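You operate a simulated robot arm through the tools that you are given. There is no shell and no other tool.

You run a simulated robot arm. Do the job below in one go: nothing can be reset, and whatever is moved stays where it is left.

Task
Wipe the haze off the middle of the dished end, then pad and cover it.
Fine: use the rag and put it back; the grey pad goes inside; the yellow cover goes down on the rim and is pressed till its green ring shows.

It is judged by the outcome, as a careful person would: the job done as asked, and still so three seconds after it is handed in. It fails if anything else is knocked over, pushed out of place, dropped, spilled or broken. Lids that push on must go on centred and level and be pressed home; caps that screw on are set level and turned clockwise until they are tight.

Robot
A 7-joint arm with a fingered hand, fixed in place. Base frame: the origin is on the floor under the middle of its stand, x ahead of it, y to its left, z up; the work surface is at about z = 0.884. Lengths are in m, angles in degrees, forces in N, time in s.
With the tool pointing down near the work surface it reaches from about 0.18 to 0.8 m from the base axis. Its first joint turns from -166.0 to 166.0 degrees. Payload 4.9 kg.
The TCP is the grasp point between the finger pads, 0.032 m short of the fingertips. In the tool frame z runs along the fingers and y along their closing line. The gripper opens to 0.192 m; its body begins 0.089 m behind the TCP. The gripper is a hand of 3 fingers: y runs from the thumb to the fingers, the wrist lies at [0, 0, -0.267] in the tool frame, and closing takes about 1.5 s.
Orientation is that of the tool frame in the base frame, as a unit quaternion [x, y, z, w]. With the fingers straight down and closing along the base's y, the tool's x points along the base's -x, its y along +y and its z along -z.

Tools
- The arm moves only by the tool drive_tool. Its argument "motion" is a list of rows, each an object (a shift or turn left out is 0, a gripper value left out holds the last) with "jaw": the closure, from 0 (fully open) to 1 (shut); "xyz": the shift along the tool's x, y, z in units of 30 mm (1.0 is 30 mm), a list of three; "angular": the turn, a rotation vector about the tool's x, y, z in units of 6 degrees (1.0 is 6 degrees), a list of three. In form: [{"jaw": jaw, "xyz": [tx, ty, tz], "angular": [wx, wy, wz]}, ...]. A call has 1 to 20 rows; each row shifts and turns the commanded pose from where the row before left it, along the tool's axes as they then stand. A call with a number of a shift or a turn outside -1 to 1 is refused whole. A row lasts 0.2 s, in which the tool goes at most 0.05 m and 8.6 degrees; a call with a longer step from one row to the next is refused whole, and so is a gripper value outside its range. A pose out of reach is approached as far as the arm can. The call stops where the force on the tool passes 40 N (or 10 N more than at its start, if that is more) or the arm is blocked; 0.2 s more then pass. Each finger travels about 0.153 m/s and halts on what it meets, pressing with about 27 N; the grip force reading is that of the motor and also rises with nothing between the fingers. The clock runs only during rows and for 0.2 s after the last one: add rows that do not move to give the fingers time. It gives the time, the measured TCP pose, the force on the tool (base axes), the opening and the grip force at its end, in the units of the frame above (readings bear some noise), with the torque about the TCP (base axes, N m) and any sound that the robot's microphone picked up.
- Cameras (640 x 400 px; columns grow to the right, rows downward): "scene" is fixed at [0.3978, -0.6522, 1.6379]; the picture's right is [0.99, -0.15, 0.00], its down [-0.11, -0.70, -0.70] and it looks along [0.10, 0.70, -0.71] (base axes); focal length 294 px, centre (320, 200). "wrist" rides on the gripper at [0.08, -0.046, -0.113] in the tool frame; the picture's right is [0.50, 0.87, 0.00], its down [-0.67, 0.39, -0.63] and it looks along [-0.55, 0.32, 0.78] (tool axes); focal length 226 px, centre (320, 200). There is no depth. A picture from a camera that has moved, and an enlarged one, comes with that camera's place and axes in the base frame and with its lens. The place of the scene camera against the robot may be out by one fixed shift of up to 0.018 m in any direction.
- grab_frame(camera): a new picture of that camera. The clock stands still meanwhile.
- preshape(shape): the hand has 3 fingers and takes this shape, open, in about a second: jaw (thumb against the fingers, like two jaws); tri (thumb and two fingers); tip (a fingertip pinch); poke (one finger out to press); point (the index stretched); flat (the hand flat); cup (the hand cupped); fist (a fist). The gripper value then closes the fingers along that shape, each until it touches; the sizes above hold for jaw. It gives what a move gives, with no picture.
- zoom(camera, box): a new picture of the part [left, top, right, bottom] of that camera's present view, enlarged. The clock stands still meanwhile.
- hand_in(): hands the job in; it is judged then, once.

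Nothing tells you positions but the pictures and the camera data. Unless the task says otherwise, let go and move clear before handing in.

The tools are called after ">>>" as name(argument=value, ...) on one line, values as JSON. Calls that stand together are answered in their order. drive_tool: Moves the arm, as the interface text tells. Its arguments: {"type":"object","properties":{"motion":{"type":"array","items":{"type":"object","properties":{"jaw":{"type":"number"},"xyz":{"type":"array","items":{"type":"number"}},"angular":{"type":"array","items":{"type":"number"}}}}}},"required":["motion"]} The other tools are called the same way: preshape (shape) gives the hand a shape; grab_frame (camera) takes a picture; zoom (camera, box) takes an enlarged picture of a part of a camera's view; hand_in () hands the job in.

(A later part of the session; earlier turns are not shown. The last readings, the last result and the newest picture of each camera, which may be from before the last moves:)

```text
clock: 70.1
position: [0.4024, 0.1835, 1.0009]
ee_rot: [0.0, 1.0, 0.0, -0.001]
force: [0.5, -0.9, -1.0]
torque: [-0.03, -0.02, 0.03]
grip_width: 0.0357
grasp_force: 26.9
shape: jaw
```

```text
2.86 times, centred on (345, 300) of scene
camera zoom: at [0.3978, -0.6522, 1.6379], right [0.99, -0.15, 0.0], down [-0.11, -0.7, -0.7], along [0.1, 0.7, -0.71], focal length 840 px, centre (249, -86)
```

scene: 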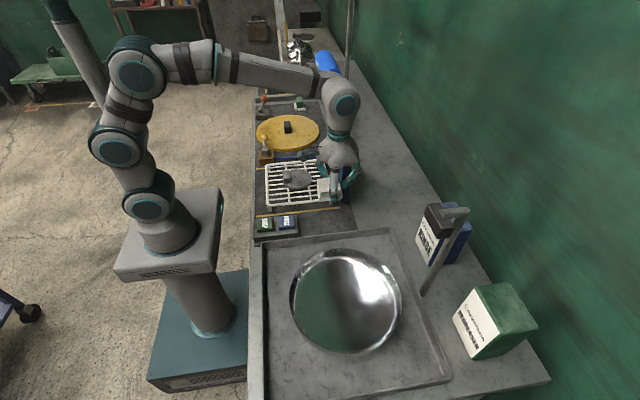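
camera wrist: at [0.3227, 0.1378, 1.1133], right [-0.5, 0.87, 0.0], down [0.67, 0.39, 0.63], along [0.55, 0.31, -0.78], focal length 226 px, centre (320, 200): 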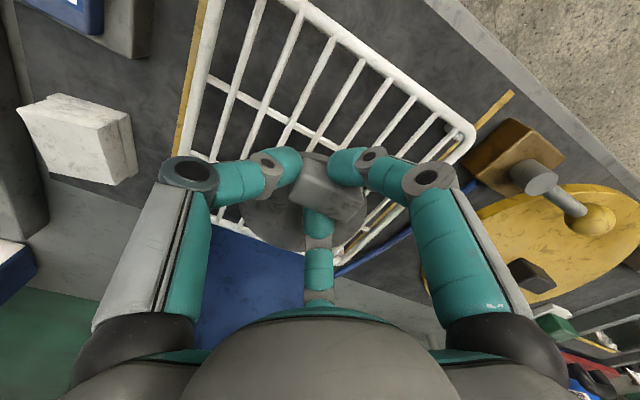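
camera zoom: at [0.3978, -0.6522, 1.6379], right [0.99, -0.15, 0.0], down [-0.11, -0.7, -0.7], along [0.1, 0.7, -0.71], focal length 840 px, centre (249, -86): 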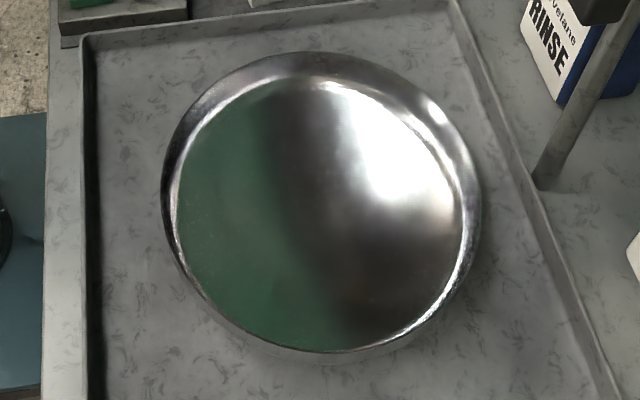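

The dish centre is now about (0.518, -0.308). I'll raise the pad and carry it above the dish.

>>> drive_tool(motion=[{"xyz": [0, 0, -1]}, {"xyz": [0, 0, -1]}, {"xyz": [-0.157, -0.973, 0]}, {"xyz": [-0.157, -0.973, 0]}, {"xyz": [-0.157, -0.973, 0]}, {"xyz": [-0.157, -0.973, 0]}, {"xyz": [-0.157, -0.973, 0]}, {"xyz": [-0.157, -0.973, 0]}, {"xyz": [-0.157, -0.973, 0]}, {"xyz": [-0.157, -0.973, 0]}, {"xyz": [-0.157, -0.973, 0]}, {"xyz": [-0.157, -0.973, 0]}, {"xyz": [-0.157, -0.973, 0]}, {"xyz": [-0.157, -0.973, 0]}, {"xyz": [-0.157, -0.973, 0]}, {"xyz": [-0.157, -0.973, 0]}, {"xyz": [-0.157, -0.973, 0]}, {"xyz": [-0.157, -0.973, 0]}, {"xyz": [-0.157, -0.973, 0]}, {"xyz": [0, 0, 0]}])

>>> grab_frame(camera="wrist")

>>> zoom(camera="scene", box=[270, 210, 430, 370])

```text
clock: 74.3
position: [0.4805, -0.3169, 1.0635]
ee_rot: [0.001, 1.0, -0.001, -0.001]
force: [-0.3, -0.6, -0.3]
torque: [-0.04, 0.01, 0.01]
grip_width: 0.0352
grasp_force: 26.6
shape: jaw
```

```text
taken
camera wrist: at [0.4011, -0.3633, 1.1769], right [-0.5, 0.87, 0.0], down [0.67, 0.39, 0.63], along [0.55, 0.31, -0.78], focal length 226 px, centre (320, 200)
```

wrist: 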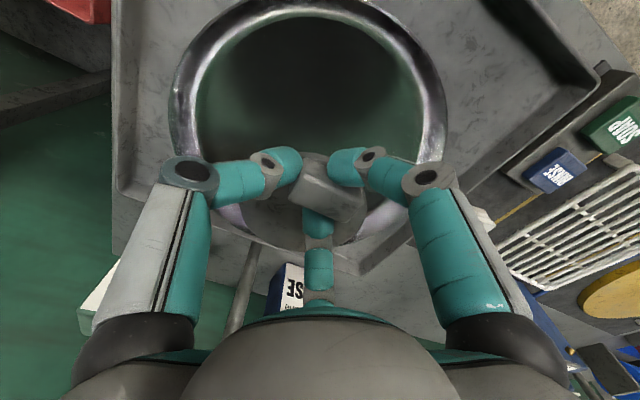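

```text
2.50 times, centred on (350, 290) of scene
camera zoom: at [0.3978, -0.6522, 1.6379], right [0.99, -0.15, 0.0], down [-0.11, -0.7, -0.7], along [0.1, 0.7, -0.71], focal length 735 px, centre (245, -25)
```

zoom: 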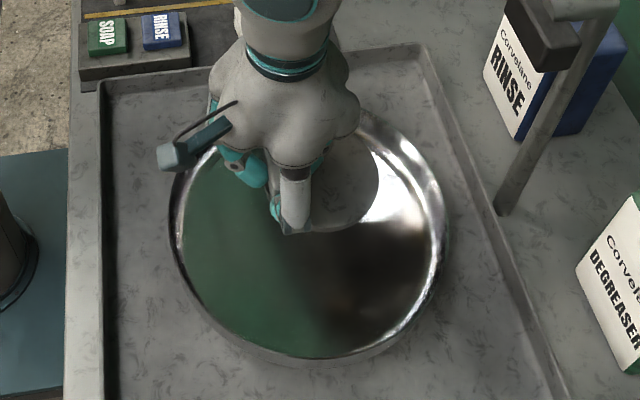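

The pad is over the dish; a ~5 mm correction in y, then lowering into it.

>>> drive_tool(motion=[{"xyz": [0, 0.17, 0]}, {"xyz": [0, 0, 0.7]}, {"xyz": [0, 0, 0.7]}, {"xyz": [0, 0, 0.7]}, {"xyz": [0, 0, 0.7]}, {"xyz": [0, 0, 0.4]}, {"xyz": [0, 0, 0]}])

>>> grab_frame(camera="wrist")

>>> zoom(camera="scene", box=[270, 210, 430, 370])

```text
clock: 75.9
position: [0.4814, -0.3097, 0.9662]
ee_rot: [-0.001, 1.0, -0.001, 0.0]
force: [-0.7, -0.2, -1.4]
torque: [-0.01, 0.0, 0.0]
grip_width: 0.0351
grasp_force: 27.3
shape: jaw
```

```text
taken
camera wrist: at [0.403, -0.3565, 1.0784], right [-0.5, 0.87, 0.0], down [0.67, 0.39, 0.63], along [0.55, 0.31, -0.78], focal length 226 px, centre (320, 200)
```

wrist: 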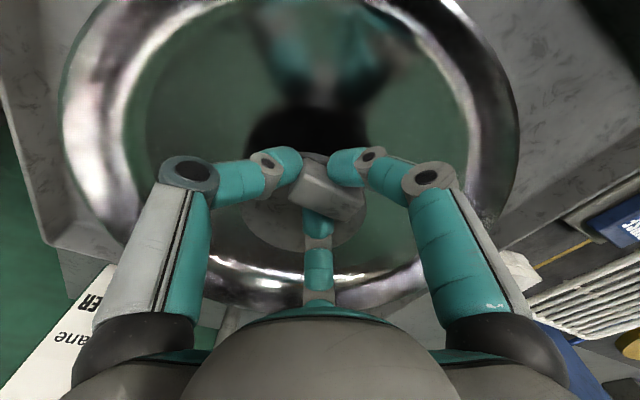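

```text
2.50 times, centred on (350, 290) of scene
camera zoom: at [0.3978, -0.6522, 1.6379], right [0.99, -0.15, 0.0], down [-0.11, -0.7, -0.7], along [0.1, 0.7, -0.71], focal length 735 px, centre (245, -25)
```

zoom: 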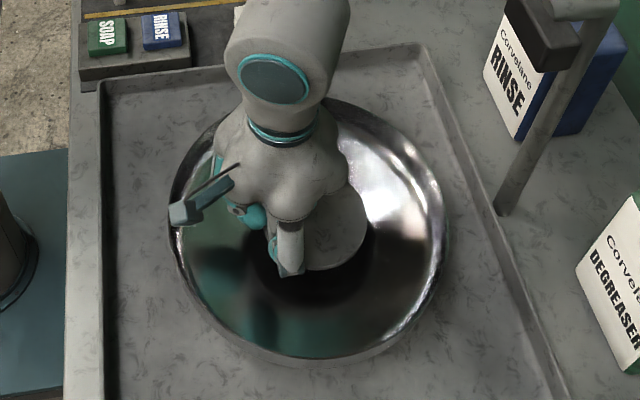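

>>> drive_tool(motion=[{"xyz": [0, 0, 0.15]}, {"xyz": [0, 0, 0.15]}, {"xyz": [0, 0, 0]}])

>>> drive_tool(motion=[{"xyz": [0, 0, 0.1]}, {"xyz": [0, 0, 0.07]}, {"xyz": [0, 0, 0]}])

>>> drive_tool(motion=[{"xyz": [0, 0, 0.07]}, {"xyz": [0, 0, 0]}])

```text
clock: 76.7
position: [0.483, -0.3096, 0.9566]
ee_rot: [0.0, 1.0, -0.001, -0.001]
force: [-1.2, 1.1, -1.6]
torque: [-0.03, 0.06, 0.01]
grip_width: 0.0357
grasp_force: 27.6
shape: jaw
```

```text
clock: 77.5
position: [0.4828, -0.3088, 0.9513]
ee_rot: [0.0, 1.0, -0.001, -0.001]
force: [0.4, 0.1, -1.9]
torque: [0.0, 0.02, 0.0]
grip_width: 0.0354
grasp_force: 26.7
shape: jaw
```

```text
clock: 78.1
position: [0.4825, -0.3072, 0.9499]
ee_rot: [0.0, 1.0, -0.001, -0.001]
force: [-0.5, -0.1, -0.4]
torque: [-0.03, 0.02, 0.06]
grip_width: 0.0352
grasp_force: 27.3
shape: jaw
```

>>> drive_tool(motion=[{"xyz": [0, 0, 0.07]}, {"xyz": [0, 0, 0]}])

>>> drive_tool(motion=[{"xyz": [0, 0, 0.07]}, {"xyz": [0, 0, 0]}])

>>> zoom(camera="wrist", box=[220, 110, 420, 290])

```text
clock: 78.7
position: [0.4833, -0.3083, 0.9474]
ee_rot: [0.0, 1.0, 0.0, -0.001]
force: [0.2, -0.8, -1.0]
torque: [0.0, 0.01, 0.0]
grip_width: 0.0353
grasp_force: 27.0
shape: jaw
```

```text
clock: 79.3
position: [0.4821, -0.3071, 0.9447]
ee_rot: [-0.001, 1.0, -0.001, -0.001]
force: [0.1, 0.7, 0.1]
torque: [-0.02, 0.02, 0.0]
grip_width: 0.0354
grasp_force: 27.1
shape: jaw
```

```text
2.22 times, centred on (320, 200) of wrist
camera zoom: at [0.4029, -0.3552, 1.0581], right [-0.5, 0.87, 0.0], down [0.67, 0.39, 0.63], along [0.55, 0.31, -0.78], focal length 502 px, centre (320, 200)
```

zoom: 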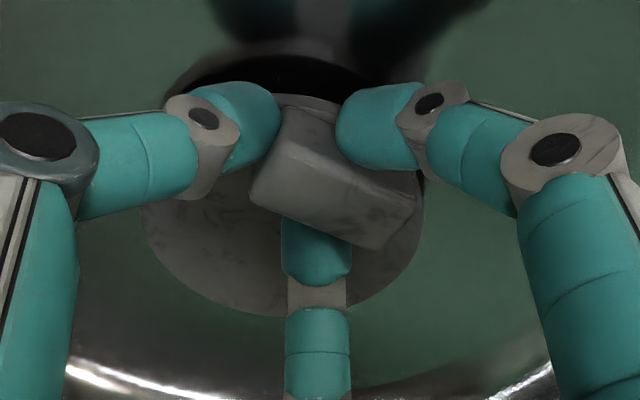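

>>> drive_tool(motion=[{"xyz": [0, 0, 0.07]}, {"xyz": [0, 0, 0]}])

>>> drive_tool(motion=[{"xyz": [0, 0, 0.07]}, {"xyz": [0, 0, 0]}])

>>> drive_tool(motion=[{"xyz": [0, 0, 0.07]}, {"xyz": [0, 0, 0]}])

```text
clock: 79.9
position: [0.4818, -0.3097, 0.9439]
ee_rot: [0.0, 1.0, -0.001, 0.0]
force: [0.6, -0.2, 0.1]
torque: [0.07, -0.03, -0.02]
grip_width: 0.0351
grasp_force: 27.2
shape: jaw
```

```text
clock: 80.5
position: [0.4818, -0.3099, 0.9427]
ee_rot: [0.0, 1.0, -0.001, 0.0]
force: [-0.8, -1.5, 2.0]
torque: [0.09, -0.11, 0.01]
grip_width: 0.0352
grasp_force: 27.1
shape: jaw
```

```text
clock: 81.1
position: [0.4835, -0.3095, 0.9387]
ee_rot: [0.0, 1.0, 0.0, 0.0]
force: [-2.5, -2.2, 2.9]
torque: [0.13, -0.19, -0.08]
grip_width: 0.0352
grasp_force: 26.9
shape: jaw
```

>>> drive_tool(motion=[{"xyz": [0, 0, 0.05]}, {"xyz": [0, 0, 0]}])

>>> zoom(camera="scene", box=[290, 240, 390, 330])

```text
clock: 81.7
position: [0.4829, -0.3097, 0.9394]
ee_rot: [0.0, 1.0, -0.002, 0.001]
force: [-2.3, -3.1, 10.0]
torque: [0.12, -0.18, -0.14]
grip_width: 0.0355
grasp_force: 27.0
shape: jaw
```

```text
4.44 times, centred on (340, 285) of scene
camera zoom: at [0.3978, -0.6522, 1.6379], right [0.99, -0.15, 0.0], down [-0.11, -0.7, -0.7], along [0.1, 0.7, -0.71], focal length 1306 px, centre (231, -178)
```

zoom: 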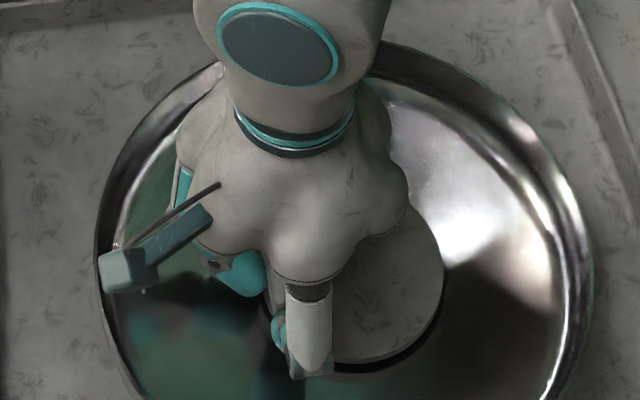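

The pad sits on the floor (10 N). Opening the fingers a little, then rising.

>>> drive_tool(motion=[{"jaw": 0.8}, {"jaw": 0.77}, {"jaw": 0.74}, {"jaw": 0.71}, {"jaw": 0.68}, {"jaw": 0.66}, {"jaw": 0.66}])

>>> zoom(camera="wrist", box=[200, 90, 440, 290])

>>> drive_tool(motion=[{"xyz": [0, 0, -0.15]}, {"xyz": [0, 0, -0.3]}, {"xyz": [0, 0, -0.5]}, {"xyz": [0, 0, -0.7]}, {"xyz": [0, 0, -0.9]}, {"xyz": [0, 0, -0.9]}, {"xyz": [0, 0, -0.9]}, {"xyz": [0, 0, -0.9]}, {"xyz": [0, 0, -0.9]}, {"xyz": [0, 0, 0]}])

>>> grab_frame(camera="wrist")

>>> zoom(camera="scene", box=[270, 210, 430, 370])

```text
clock: 83.3
position: [0.4826, -0.3094, 0.9377]
ee_rot: [-0.001, 1.0, -0.001, 0.0]
force: [-2.1, -2.3, 9.0]
torque: [0.08, -0.1, -0.02]
grip_width: 0.0636
grasp_force: 0.0
shape: jaw
```

```text
2.00 times, centred on (320, 190) of wrist
camera zoom: at [0.4024, -0.3552, 1.0507], right [-0.5, 0.87, 0.0], down [0.67, 0.39, 0.63], along [0.55, 0.31, -0.78], focal length 452 px, centre (320, 220)
```

zoom: 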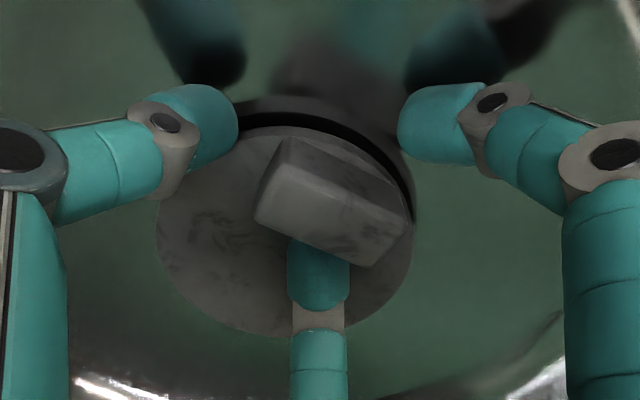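

```text
clock: 85.5
position: [0.4823, -0.3088, 1.1235]
ee_rot: [0.001, 1.0, -0.001, 0.0]
force: [0.2, 0.5, 0.2]
torque: [0.01, -0.01, 0.03]
grip_width: 0.0651
grasp_force: 0.0
shape: jaw
```

```text
taken
camera wrist: at [0.4018, -0.3557, 1.2356], right [-0.5, 0.87, 0.0], down [0.67, 0.39, 0.63], along [0.55, 0.31, -0.78], focal length 226 px, centre (320, 200)
```

wrist: 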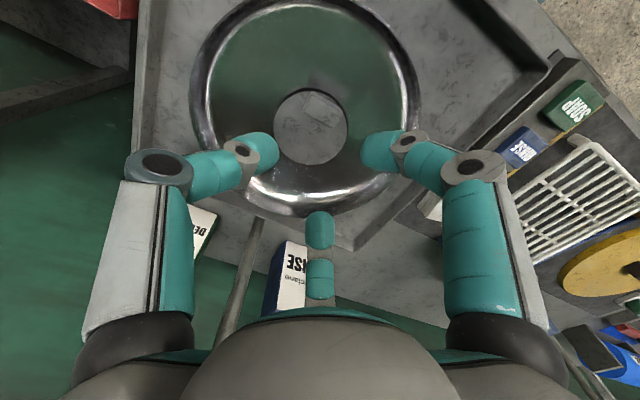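

```text
2.50 times, centred on (350, 290) of scene
camera zoom: at [0.3978, -0.6522, 1.6379], right [0.99, -0.15, 0.0], down [-0.11, -0.7, -0.7], along [0.1, 0.7, -0.71], focal length 735 px, centre (245, -25)
```

zoom: 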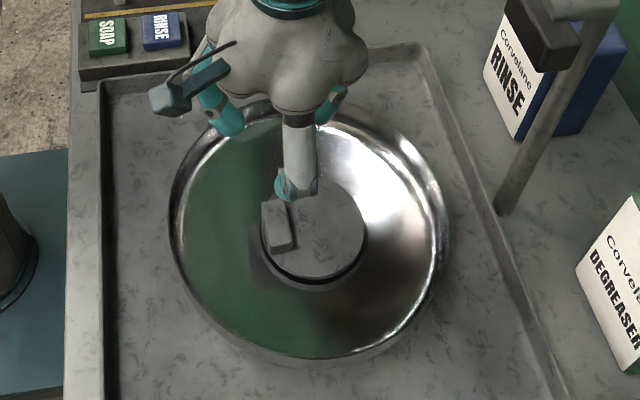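

The pad is in the dish. Let me check that it lies flat and well inside.

>>> zoom(camera="wrist", box=[180, 0, 440, 220])

>>> zoom(camera="scene", box=[310, 260, 400, 350])

```text
1.82 times, centred on (310, 110) of wrist
camera zoom: at [0.4018, -0.3557, 1.2356], right [-0.5, 0.87, 0.0], down [0.67, 0.39, 0.63], along [0.55, 0.31, -0.78], focal length 411 px, centre (338, 364)
```

zoom: 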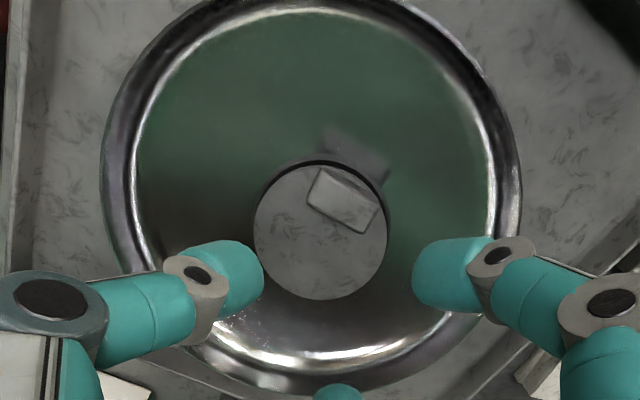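

```text
4.44 times, centred on (355, 305) of scene
camera zoom: at [0.3978, -0.6522, 1.6379], right [0.99, -0.15, 0.0], down [-0.11, -0.7, -0.7], along [0.1, 0.7, -0.71], focal length 1306 px, centre (164, -267)
```

zoom: 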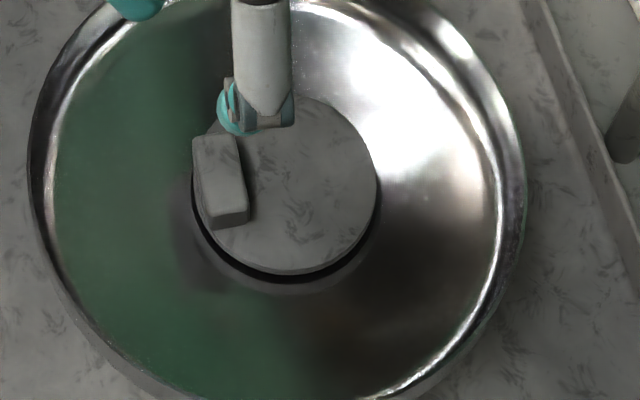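

The pad lies flat, centred within a few millimetres (≈ (0.517, -0.306)), its handle well below the rim. Now over to the yellow cover for a close look.

>>> drive_tool(motion=[{"xyz": [0, 0, -0.9]}, {"xyz": [0, 0, -0.9]}, {"xyz": [0, 0, -0.8]}, {"xyz": [0.03, 0.98, 0]}, {"xyz": [0.03, 0.98, 0]}, {"xyz": [0.03, 0.98, 0]}, {"xyz": [0.03, 0.98, 0]}, {"xyz": [0.03, 0.98, 0]}, {"xyz": [0.03, 0.98, 0]}, {"xyz": [0.03, 0.98, 0]}, {"xyz": [0.03, 0.98, 0]}, {"xyz": [0.03, 0.98, 0]}, {"xyz": [0.03, 0.98, 0]}, {"xyz": [0.03, 0.98, 0]}, {"xyz": [0.03, 0.98, 0]}, {"xyz": [0.03, 0.98, 0]}, {"xyz": [0.03, 0.98, 0]}, {"xyz": [0.03, 0.98, 0]}, {"xyz": [0.03, 0.98, 0]}, {"xyz": [0.03, 0.98, 0]}])

>>> drive_tool(motion=[{"xyz": [0.03, 0.98, 0]}, {"xyz": [0.03, 0.98, 0]}, {"xyz": [0.03, 0.98, 0]}, {"xyz": [0.03, 0.98, 0]}, {"xyz": [0.03, 0.98, 0]}, {"xyz": [0.03, 0.98, 0]}, {"xyz": [0.03, 0.98, 0]}, {"xyz": [0.03, 0.98, 0]}, {"xyz": [0.03, 0.9, 0]}, {"xyz": [0, 0, 0]}])

>>> grab_frame(camera="wrist")

>>> grab_frame(camera="scene")

```text
clock: 89.7
position: [0.47, 0.193, 1.1999]
ee_rot: [0.0, 1.0, -0.001, 0.001]
force: [-0.3, -0.1, 0.4]
torque: [0.0, 0.02, -0.02]
grip_width: 0.0652
grasp_force: 0.0
shape: jaw
```

```text
clock: 91.9
position: [0.4584, 0.456, 1.2012]
ee_rot: [0.0, 1.0, -0.002, -0.002]
force: [-1.1, 0.3, -0.5]
torque: [0.02, 0.02, -0.02]
grip_width: 0.0651
grasp_force: 0.0
shape: jaw
```

```text
taken
camera wrist: at [0.3784, 0.4091, 1.3136], right [-0.5, 0.87, 0.0], down [0.67, 0.39, 0.63], along [0.55, 0.31, -0.78], focal length 226 px, centre (320, 200)
```

wrist: 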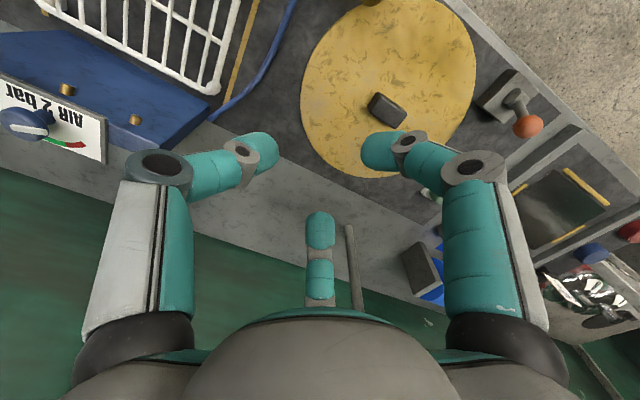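

```text
taken
```

scene: 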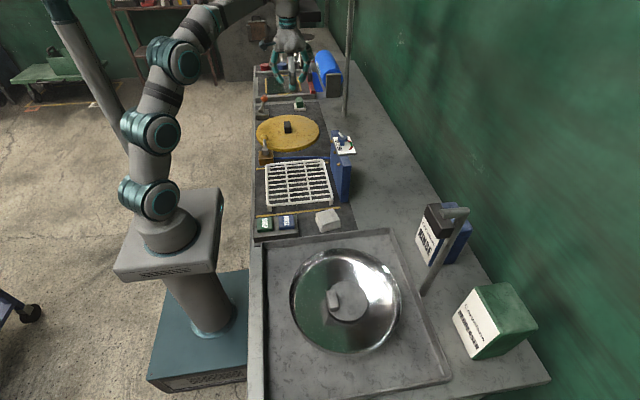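

>>> zoom(camera="wrist", box=[260, 0, 560, 190])

>>> zoom(camera="scene", box=[245, 85, 345, 175])

```text
2.11 times, centred on (410, 95) of wrist
camera zoom: at [0.3784, 0.4091, 1.3136], right [-0.5, 0.87, 0.0], down [0.67, 0.39, 0.63], along [0.55, 0.31, -0.78], focal length 476 px, centre (130, 421)
```

zoom: 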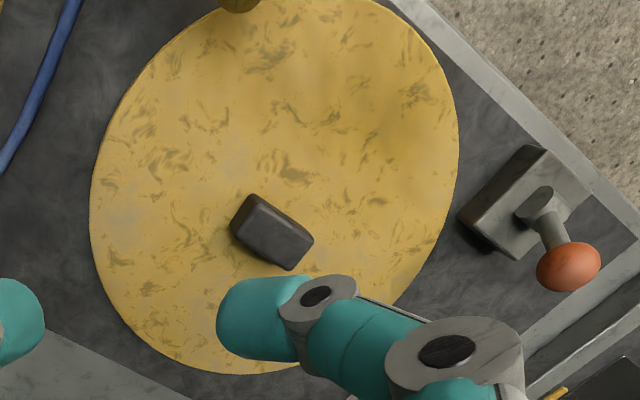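

```text
4.44 times, centred on (295, 130) of scene
camera zoom: at [0.3978, -0.6522, 1.6379], right [0.99, -0.15, 0.0], down [-0.11, -0.7, -0.7], along [0.1, 0.7, -0.71], focal length 1306 px, centre (431, 511)
```

zoom: 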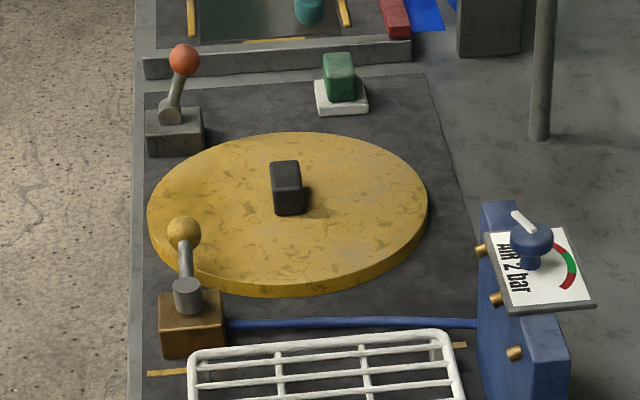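

The cover is a disc of ~0.15 m radius centred near (0.43, 0.57), with a black block handle (long side along y) at its middle. The yellow-knobbed lever's ball overhangs its -x/-y edge, so I'll need to shift the cover sideways before lifting it fully. Moving closer to measure the handle.

>>> drive_tool(motion=[{"xyz": [0.19, 0.626, 0.7]}, {"xyz": [0.19, 0.626, 0.7]}, {"xyz": [0.19, 0.626, 0.7]}, {"xyz": [0.19, 0.626, 0.7]}, {"xyz": [0.19, 0.626, 0.7]}, {"xyz": [0, 0, 0]}])

>>> grab_frame(camera="wrist")

>>> zoom(camera="scene", box=[245, 75, 345, 165])

```text
clock: 93.3
position: [0.4298, 0.5483, 1.0917]
ee_rot: [0.0, 1.0, -0.001, -0.001]
force: [0.2, -0.4, -0.6]
torque: [-0.01, 0.01, -0.01]
grip_width: 0.0653
grasp_force: 0.0
shape: jaw
```

```text
taken
camera wrist: at [0.3502, 0.501, 1.2044], right [-0.5, 0.87, 0.0], down [0.67, 0.39, 0.63], along [0.55, 0.31, -0.78], focal length 226 px, centre (320, 200)
```

wrist: 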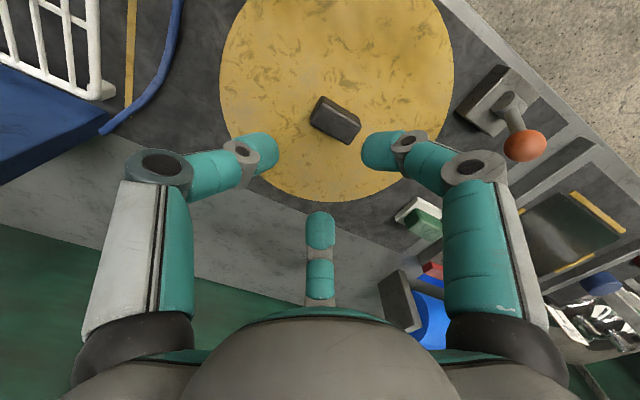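

```text
4.44 times, centred on (295, 120) of scene
camera zoom: at [0.3978, -0.6522, 1.6379], right [0.99, -0.15, 0.0], down [-0.11, -0.7, -0.7], along [0.1, 0.7, -0.71], focal length 1306 px, centre (431, 556)
```

zoom: 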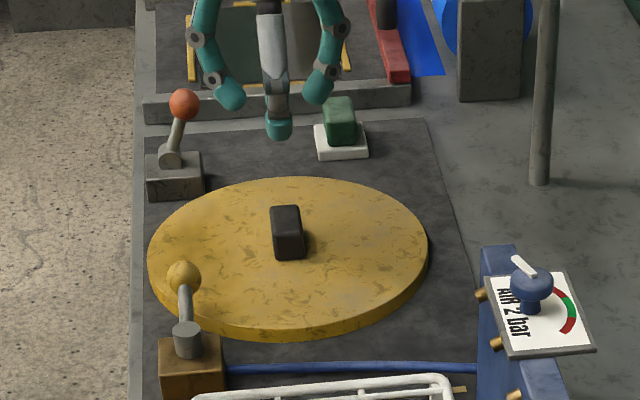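

>>> zoom(camera="wrist", box=[260, 60, 420, 180])

>>> zoom(camera="wrist", box=[200, 0, 480, 210])

>>> zoom(camera="scene", box=[265, 110, 325, 155])

```text
3.33 times, centred on (340, 120) of wrist
camera zoom: at [0.3502, 0.501, 1.2044], right [-0.5, 0.87, 0.0], down [0.67, 0.39, 0.63], along [0.55, 0.31, -0.78], focal length 754 px, centre (253, 467)
```

zoom: 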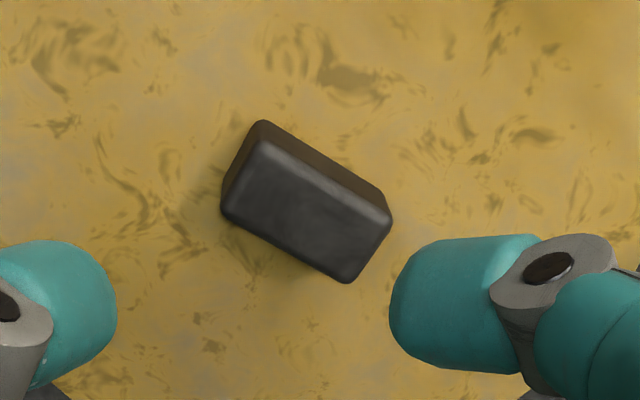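

```text
1.90 times, centred on (340, 105) of wrist
camera zoom: at [0.3502, 0.501, 1.2044], right [-0.5, 0.87, 0.0], down [0.67, 0.39, 0.63], along [0.55, 0.31, -0.78], focal length 431 px, centre (282, 381)
```

zoom: 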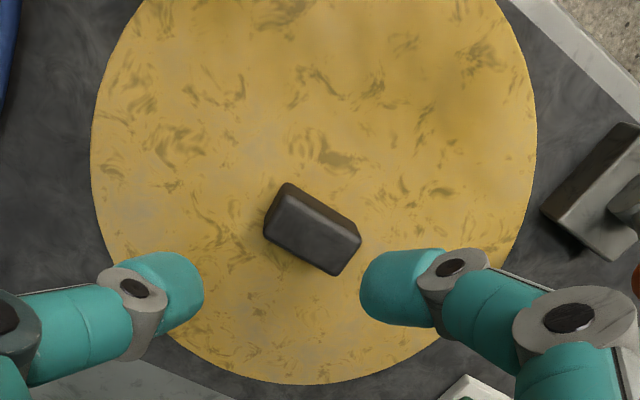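

```text
8.89 times, centred on (295, 132) of scene
camera zoom: at [0.3978, -0.6522, 1.6379], right [0.99, -0.15, 0.0], down [-0.11, -0.7, -0.7], along [0.1, 0.7, -0.71], focal length 2613 px, centre (542, 800)
```

zoom: 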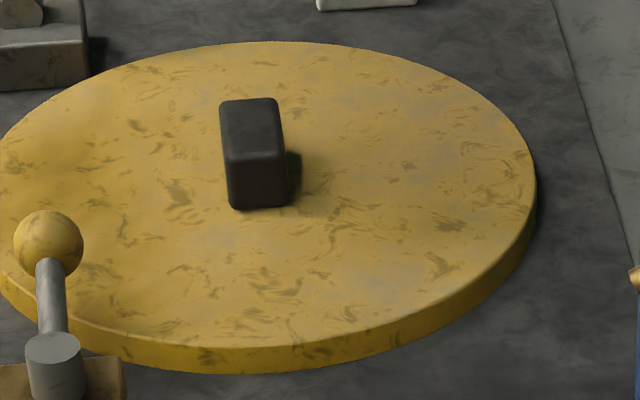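

Handle: 26 × 54 mm, centred at (0.4275, 0.568), top z ≈ 0.937; it sits at the disc's centre, disc radius ≈ 0.1435. I'll go down over the handle.

>>> drive_tool(motion=[{"xyz": [0.02, 0.105, 0.8]}, {"xyz": [0.02, 0.105, 0.8]}, {"xyz": [0.02, 0.105, 0.8]}, {"xyz": [0.02, 0.105, 0.8]}, {"xyz": [0, 0, 0]}])

>>> zoom(camera="wrist", box=[220, 60, 420, 240])

>>> zoom(camera="scene", box=[250, 85, 340, 160])

```text
clock: 94.5
position: [0.4239, 0.5608, 0.9958]
ee_rot: [0.001, 1.0, -0.001, 0.0]
force: [-0.7, -0.1, 0.0]
torque: [0.02, -0.02, 0.01]
grip_width: 0.0652
grasp_force: 0.0
shape: jaw
```

```text
2.22 times, centred on (320, 150) of wrist
camera zoom: at [0.3445, 0.5134, 1.1089], right [-0.5, 0.87, 0.0], down [0.67, 0.39, 0.63], along [0.55, 0.31, -0.78], focal length 502 px, centre (320, 311)
```

zoom: 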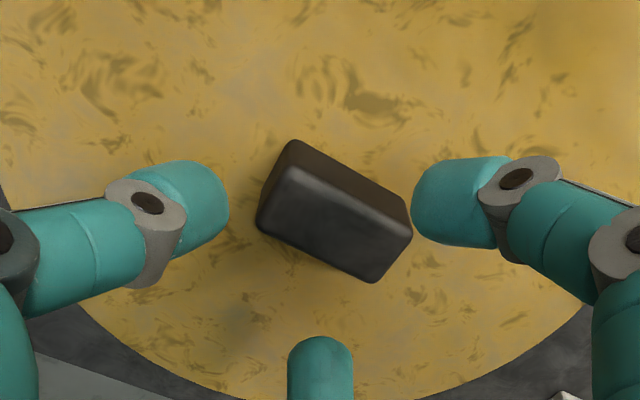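

```text
5.33 times, centred on (295, 122) of scene
camera zoom: at [0.3978, -0.6522, 1.6379], right [0.99, -0.15, 0.0], down [-0.11, -0.7, -0.7], along [0.1, 0.7, -0.71], focal length 1568 px, centre (453, 613)
```

zoom: 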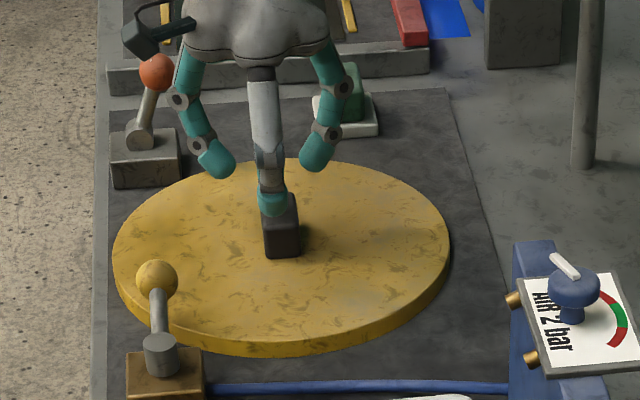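

>>> drive_tool(motion=[{"xyz": [-0.1, 0, 0.5]}, {"xyz": [0, 0, 0.5]}, {"xyz": [0, 0, 0.4]}, {"xyz": [0, 0, 0]}])

>>> drive_tool(motion=[{"xyz": [0, 0, 0.1]}, {"xyz": [0, 0, 0.07]}, {"xyz": [0, 0, 0]}])

>>> zoom(camera="wrist", box=[220, 80, 420, 260])

```text
clock: 95.5
position: [0.4305, 0.5595, 0.953]
ee_rot: [0.0, 1.0, 0.0, 0.0]
force: [0.6, 0.3, -0.1]
torque: [0.02, 0.0, -0.02]
grip_width: 0.0652
grasp_force: 0.0
shape: jaw
```

```text
clock: 96.3
position: [0.4305, 0.5597, 0.9507]
ee_rot: [0.0, 1.0, 0.0, -0.001]
force: [-0.4, 0.0, 0.5]
torque: [-0.01, 0.01, -0.01]
grip_width: 0.0653
grasp_force: 0.0
shape: jaw
```

```text
2.22 times, centred on (320, 170) of wrist
camera zoom: at [0.35, 0.5138, 1.0624], right [-0.5, 0.87, 0.0], down [0.67, 0.39, 0.63], along [0.55, 0.31, -0.78], focal length 502 px, centre (320, 267)
```

zoom: 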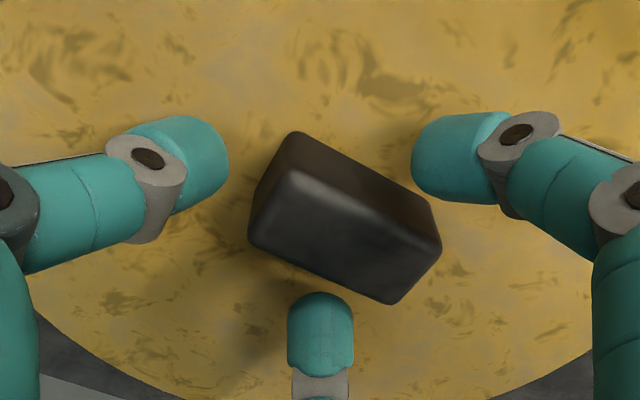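

>>> drive_tool(motion=[{"xyz": [0.1, 0, 0.07]}, {"xyz": [0, 0, 0.07]}, {"xyz": [0, 0, 0]}])

>>> drive_tool(motion=[{"xyz": [0, 0, 0.07]}, {"xyz": [0, 0, 0]}])

```text
clock: 97.1
position: [0.4272, 0.5601, 0.9459]
ee_rot: [0.001, 1.0, 0.0, 0.0]
force: [0.1, -0.3, 0.7]
torque: [-0.02, 0.0, -0.04]
grip_width: 0.0655
grasp_force: 0.0
shape: jaw
```

```text
clock: 97.7
position: [0.4274, 0.5594, 0.9432]
ee_rot: [0.0, 1.0, 0.0, 0.0]
force: [0.2, 0.0, -0.1]
torque: [0.0, -0.01, 0.0]
grip_width: 0.0654
grasp_force: 0.1
shape: jaw
```

No contact with the disc yet and the fingertips are well down the handle's sides. Closing.

>>> drive_tool(motion=[{"jaw": 0.7}, {"jaw": 0.74}, {"jaw": 0.78}, {"jaw": 0.82}, {"jaw": 0.86}, {"jaw": 0.9}, {"jaw": 1.0}, {"jaw": 1.0}, {"jaw": 1.0}])

>>> zoom(camera="wrist", box=[220, 80, 420, 260])

>>> zoom(camera="scene", box=[250, 85, 340, 160])

```text
clock: 99.7
position: [0.4267, 0.5597, 0.9425]
ee_rot: [0.0, 1.0, 0.0, -0.002]
force: [0.3, -0.8, -0.2]
torque: [-0.05, 0.03, -0.01]
grip_width: 0.0333
grasp_force: 27.5
shape: jaw
```

```text
2.22 times, centred on (320, 170) of wrist
camera zoom: at [0.347, 0.5138, 1.0563], right [-0.5, 0.87, 0.0], down [0.67, 0.39, 0.63], along [0.55, 0.31, -0.78], focal length 502 px, centre (320, 267)
```

zoom: 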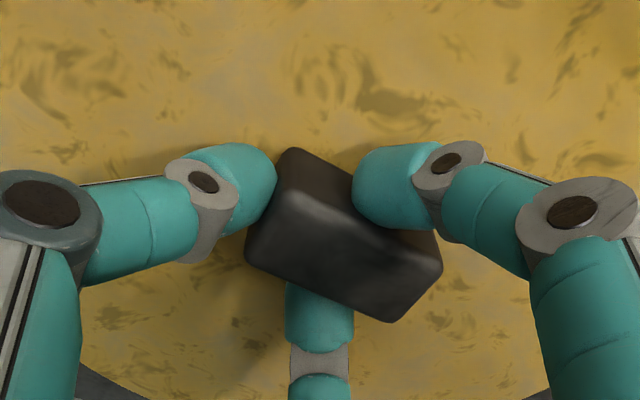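

```text
5.33 times, centred on (295, 122) of scene
camera zoom: at [0.3978, -0.6522, 1.6379], right [0.99, -0.15, 0.0], down [-0.11, -0.7, -0.7], along [0.1, 0.7, -0.71], focal length 1568 px, centre (453, 613)
```

zoom: 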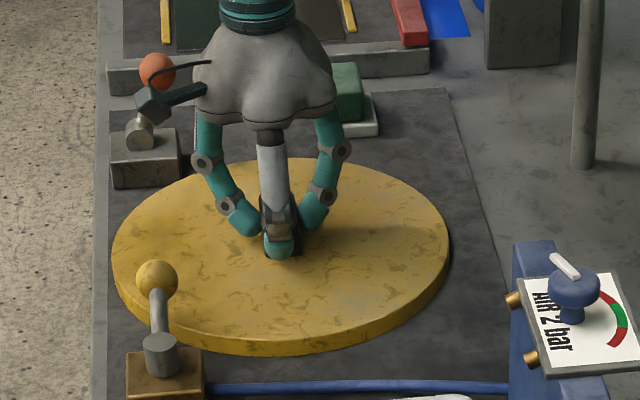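

Gripped. I'll lift only ~7 mm first, to stay under the lever's ball, and check it.

>>> drive_tool(motion=[{"xyz": [0, 0, -0.08]}, {"xyz": [0, 0, -0.08]}, {"xyz": [0, 0, -0.08]}, {"xyz": [0, 0, 0]}])

>>> zoom(camera="scene", box=[250, 85, 340, 160])

>>> zoom(camera="scene", box=[250, 120, 300, 160])

```text
clock: 100.7
position: [0.4287, 0.5606, 0.9511]
ee_rot: [0.0, 1.0, -0.001, -0.001]
force: [-0.4, -0.1, -2.8]
torque: [-0.06, 0.03, 0.04]
grip_width: 0.0335
grasp_force: 27.1
shape: jaw
```

```text
5.33 times, centred on (295, 122) of scene
camera zoom: at [0.3978, -0.6522, 1.6379], right [0.99, -0.15, 0.0], down [-0.11, -0.7, -0.7], along [0.1, 0.7, -0.71], focal length 1568 px, centre (453, 613)
```

zoom: 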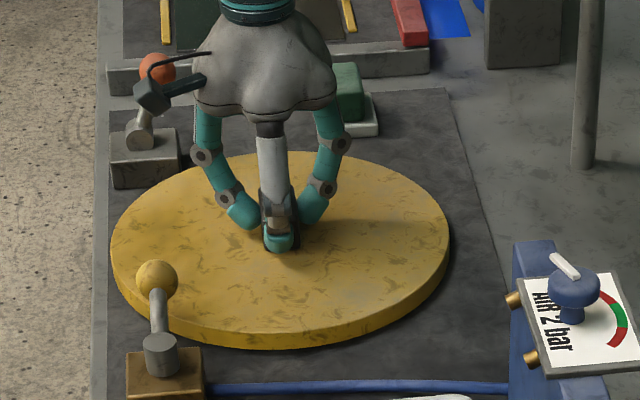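

```text
10.00 times, centred on (275, 140) of scene
camera zoom: at [0.3978, -0.6522, 1.6379], right [0.99, -0.15, 0.0], down [-0.11, -0.7, -0.7], along [0.1, 0.7, -0.71], focal length 2940 px, centre (770, 800)
```

zoom: 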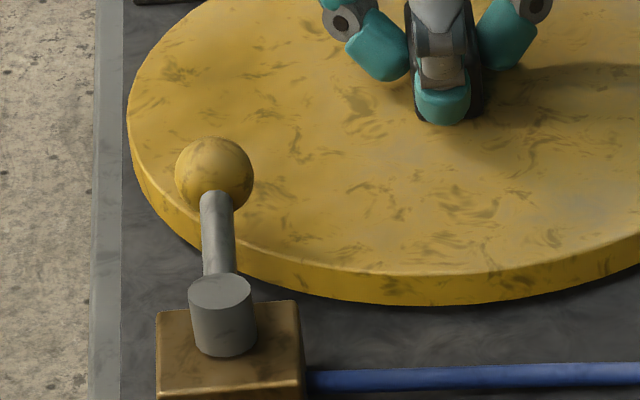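

The cover came up level, and the ball hasn't moved. Now shifting it ~45 mm in +x, clear of the ball.

>>> drive_tool(motion=[{"xyz": [-0.25, 0.03, 0]}, {"xyz": [-0.25, 0.03, 0]}, {"xyz": [-0.25, 0.03, 0]}, {"xyz": [-0.25, 0.03, 0]}, {"xyz": [-0.25, 0.03, 0]}, {"xyz": [-0.25, 0.03, 0]}, {"xyz": [0, 0, 0]}])

>>> zoom(camera="scene", box=[250, 85, 340, 160])

>>> grab_frame(camera="wrist")

```text
clock: 102.3
position: [0.4697, 0.5666, 0.9516]
ee_rot: [0.0, 1.0, -0.002, -0.004]
force: [-38.0, -2.0, -4.0]
torque: [0.03, 1.12, -0.25]
grip_width: 0.0318
grasp_force: 26.8
shape: jaw
```

```text
5.33 times, centred on (295, 122) of scene
camera zoom: at [0.3978, -0.6522, 1.6379], right [0.99, -0.15, 0.0], down [-0.11, -0.7, -0.7], along [0.1, 0.7, -0.71], focal length 1568 px, centre (453, 613)
```

zoom: 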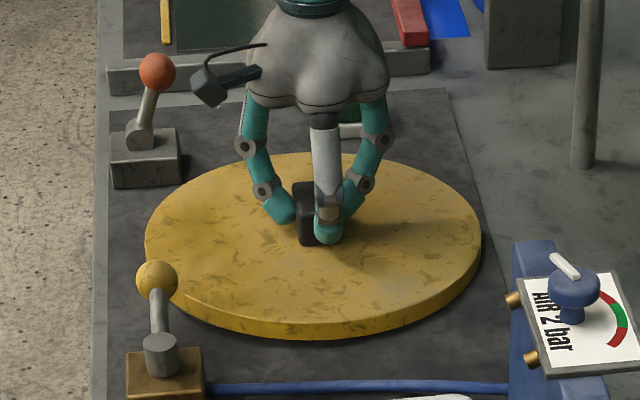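

```text
taken
camera wrist: at [0.391, 0.5195, 1.0645], right [-0.5, 0.87, 0.0], down [0.68, 0.39, 0.63], along [0.54, 0.31, -0.78], focal length 226 px, centre (320, 200)
```

wrist: 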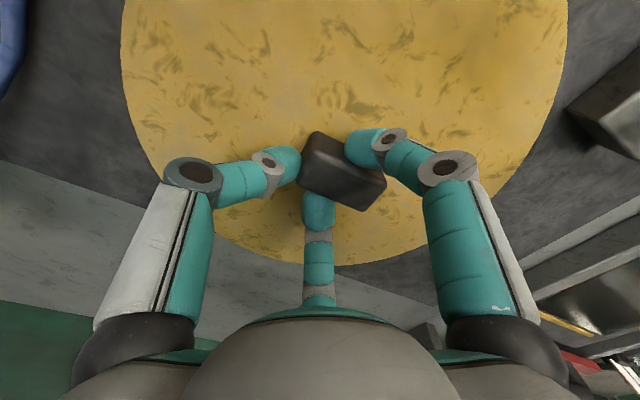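

Something at the cover's level is pushing back (about 38 N in -x), though the cover did shift ~28 mm, enough to clear the ball. I'll ease the hand back to relieve that force before doing anything else.

>>> drive_tool(motion=[{"xyz": [0.12, 0, 0]}, {"xyz": [0.12, 0, 0]}, {"xyz": [0, 0, 0]}])

>>> zoom(camera="wrist", box=[220, 80, 420, 260])

>>> zoom(camera="scene", box=[250, 85, 340, 160])

```text
clock: 103.1
position: [0.4677, 0.565, 0.9532]
ee_rot: [0.0, 1.0, 0.0, 0.001]
force: [-6.3, -0.5, -3.6]
torque: [-0.01, 0.28, 0.1]
grip_width: 0.0315
grasp_force: 26.9
shape: jaw
```

```text
2.22 times, centred on (320, 170) of wrist
camera zoom: at [0.3873, 0.5185, 1.0661], right [-0.5, 0.87, 0.0], down [0.67, 0.39, 0.63], along [0.55, 0.32, -0.77], focal length 502 px, centre (320, 267)
```

zoom: 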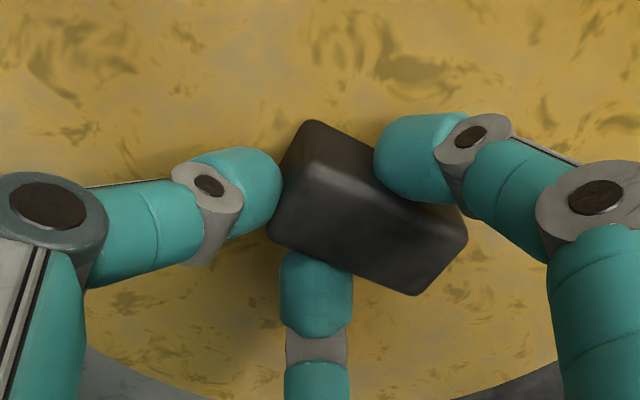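

```text
5.33 times, centred on (295, 122) of scene
camera zoom: at [0.3978, -0.6522, 1.6379], right [0.99, -0.15, 0.0], down [-0.11, -0.7, -0.7], along [0.1, 0.7, -0.71], focal length 1568 px, centre (453, 613)
```

zoom: 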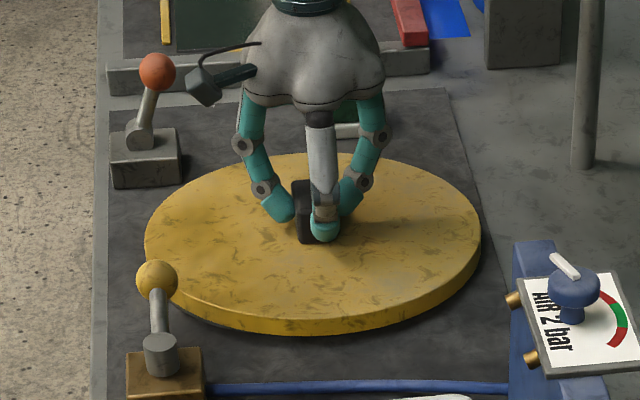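

The force dropped to 6 N. By geometry the cover is now about 2 cm clear of the ball, so I'll try raising it slowly and watch the forces.

>>> drive_tool(motion=[{"xyz": [0, 0, -0.1]}, {"xyz": [0, 0, -0.1]}, {"xyz": [0, 0, -0.1]}, {"xyz": [0, 0, 0]}])

>>> zoom(camera="scene", box=[250, 85, 340, 160])

```text
clock: 104.1
position: [0.4661, 0.5656, 0.9604]
ee_rot: [-0.001, 1.0, 0.0, 0.0]
force: [-2.8, -0.7, -4.0]
torque: [-0.06, 0.0, 0.14]
grip_width: 0.0322
grasp_force: 27.1
shape: jaw
```

```text
5.33 times, centred on (295, 122) of scene
camera zoom: at [0.3978, -0.6522, 1.6379], right [0.99, -0.15, 0.0], down [-0.11, -0.7, -0.7], along [0.1, 0.7, -0.71], focal length 1568 px, centre (453, 613)
```

zoom: 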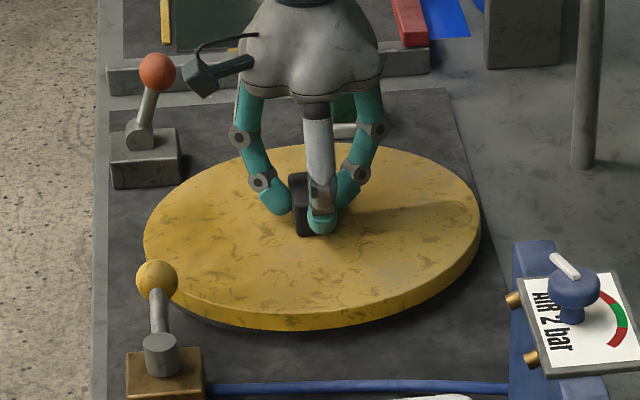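

It rises freely and level. Continuing up.

>>> drive_tool(motion=[{"xyz": [0, 0, -0.2]}, {"xyz": [0, 0, -0.3]}, {"xyz": [0, 0, -0.4]}, {"xyz": [0, 0, -0.4]}, {"xyz": [0, 0, 0]}])

>>> zoom(camera="scene", box=[245, 75, 345, 165])

>>> grab_frame(camera="wrist")

```text
clock: 105.3
position: [0.4654, 0.5663, 0.9983]
ee_rot: [0.0, 1.0, -0.002, -0.002]
force: [0.2, -1.2, -2.8]
torque: [-0.05, -0.03, -0.01]
grip_width: 0.032
grasp_force: 26.6
shape: jaw
```

```text
4.44 times, centred on (295, 120) of scene
camera zoom: at [0.3978, -0.6522, 1.6379], right [0.99, -0.15, 0.0], down [-0.11, -0.7, -0.7], along [0.1, 0.7, -0.71], focal length 1306 px, centre (431, 556)
```

zoom: 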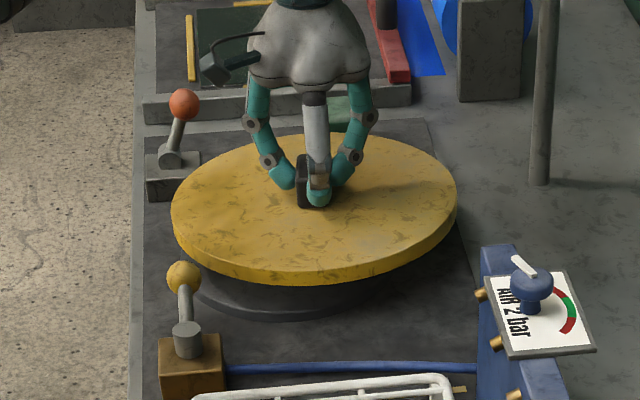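

```text
taken
camera wrist: at [0.3853, 0.5204, 1.1107], right [-0.5, 0.87, 0.0], down [0.67, 0.39, 0.63], along [0.55, 0.31, -0.78], focal length 226 px, centre (320, 200)
```

wrist: 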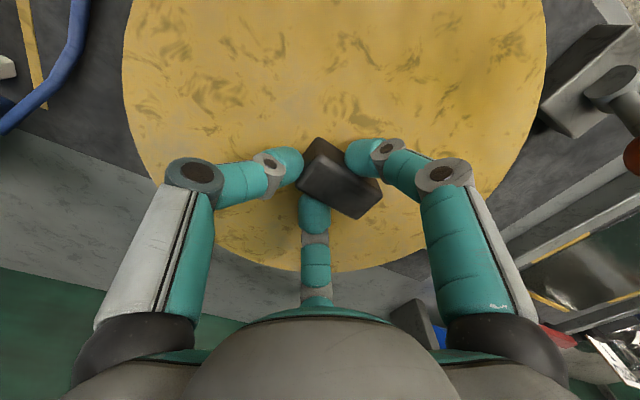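

The cover has a skirt that had caught on a low stand under it; now it hangs free, with a slight (≈2°) tilt. I'll lift and bring it inwards on a path that clears the air panel.

>>> drive_tool(motion=[{"xyz": [0, 0, -0.5]}, {"xyz": [0, 0, -0.7]}, {"xyz": [0, 0, -0.8]}, {"xyz": [0.3, -0.5, -0.6]}, {"xyz": [0.3, -0.5, -0.6]}, {"xyz": [0.3, -0.5, -0.6]}, {"xyz": [0.3, -0.5, -0.6]}, {"xyz": [0.3, -0.5, -0.6]}, {"xyz": [0.3, -0.5, -0.6]}, {"xyz": [0, 0, 0]}])

>>> grab_frame(camera="scene")

>>> grab_frame(camera="wrist")

```text
clock: 107.5
position: [0.4116, 0.4758, 1.1693]
ee_rot: [0.0, 1.0, -0.002, -0.001]
force: [0.4, -0.3, -3.9]
torque: [-0.04, 0.0, -0.01]
grip_width: 0.0316
grasp_force: 27.0
shape: jaw
```

```text
taken
```

scene: 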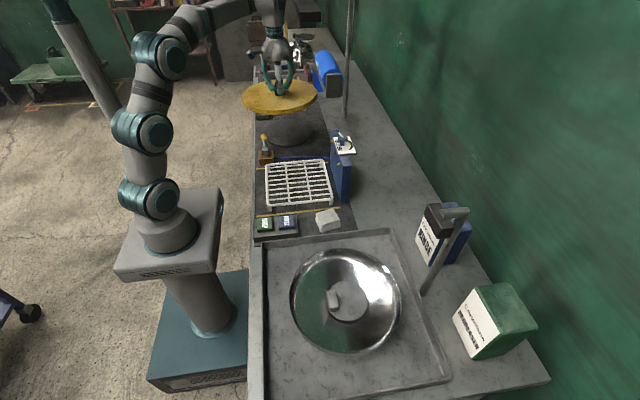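

```text
taken
camera wrist: at [0.3319, 0.4293, 1.2819], right [-0.5, 0.87, 0.0], down [0.67, 0.39, 0.63], along [0.55, 0.31, -0.78], focal length 226 px, centre (320, 200)
```

wrist: 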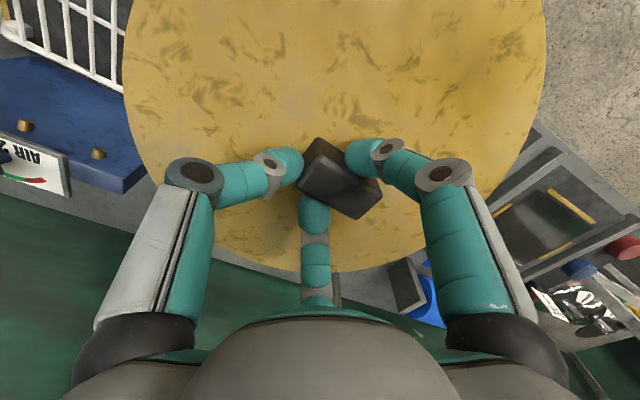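

>>> zoom(camera="wrist", box=[240, 110, 420, 240])

>>> zoom(camera="wrist", box=[100, 0, 580, 300])

>>> zoom(camera="scene", box=[230, 50, 340, 150])

```text
3.08 times, centred on (330, 175) of wrist
camera zoom: at [0.3319, 0.4293, 1.2819], right [-0.5, 0.87, 0.0], down [0.67, 0.39, 0.63], along [0.55, 0.31, -0.78], focal length 696 px, centre (289, 277)
```

zoom: 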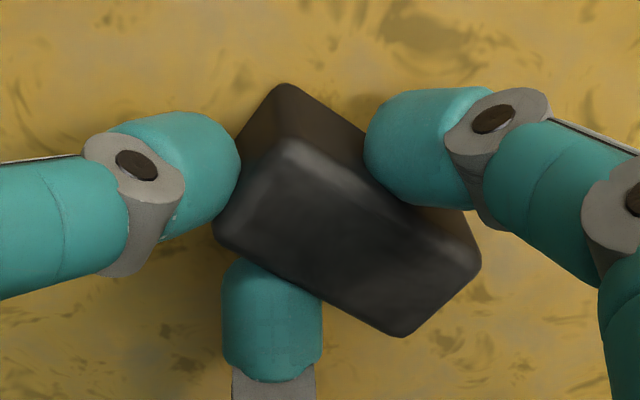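

```text
1.33 times, centred on (340, 150) of wrist
camera zoom: at [0.3319, 0.4293, 1.2819], right [-0.5, 0.87, 0.0], down [0.67, 0.39, 0.63], along [0.55, 0.31, -0.78], focal length 301 px, centre (293, 267)
```

zoom: 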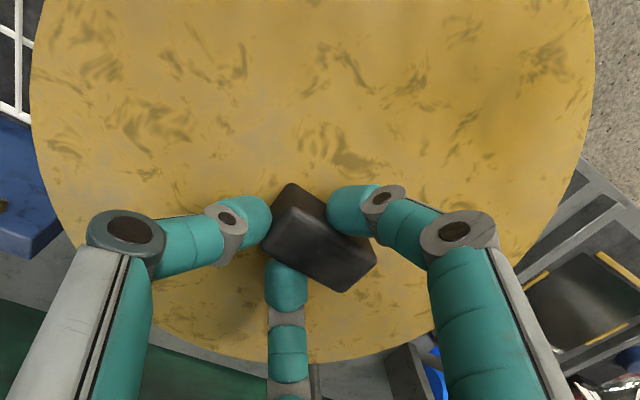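

```text
4.00 times, centred on (285, 100) of scene
camera zoom: at [0.3978, -0.6522, 1.6379], right [0.99, -0.15, 0.0], down [-0.11, -0.7, -0.7], along [0.1, 0.7, -0.71], focal length 1176 px, centre (460, 600)
```

zoom: 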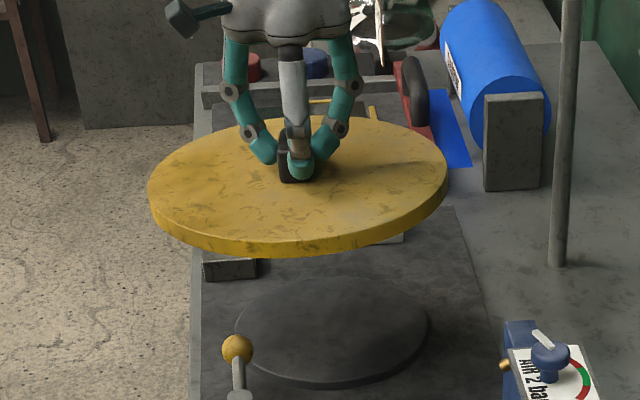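

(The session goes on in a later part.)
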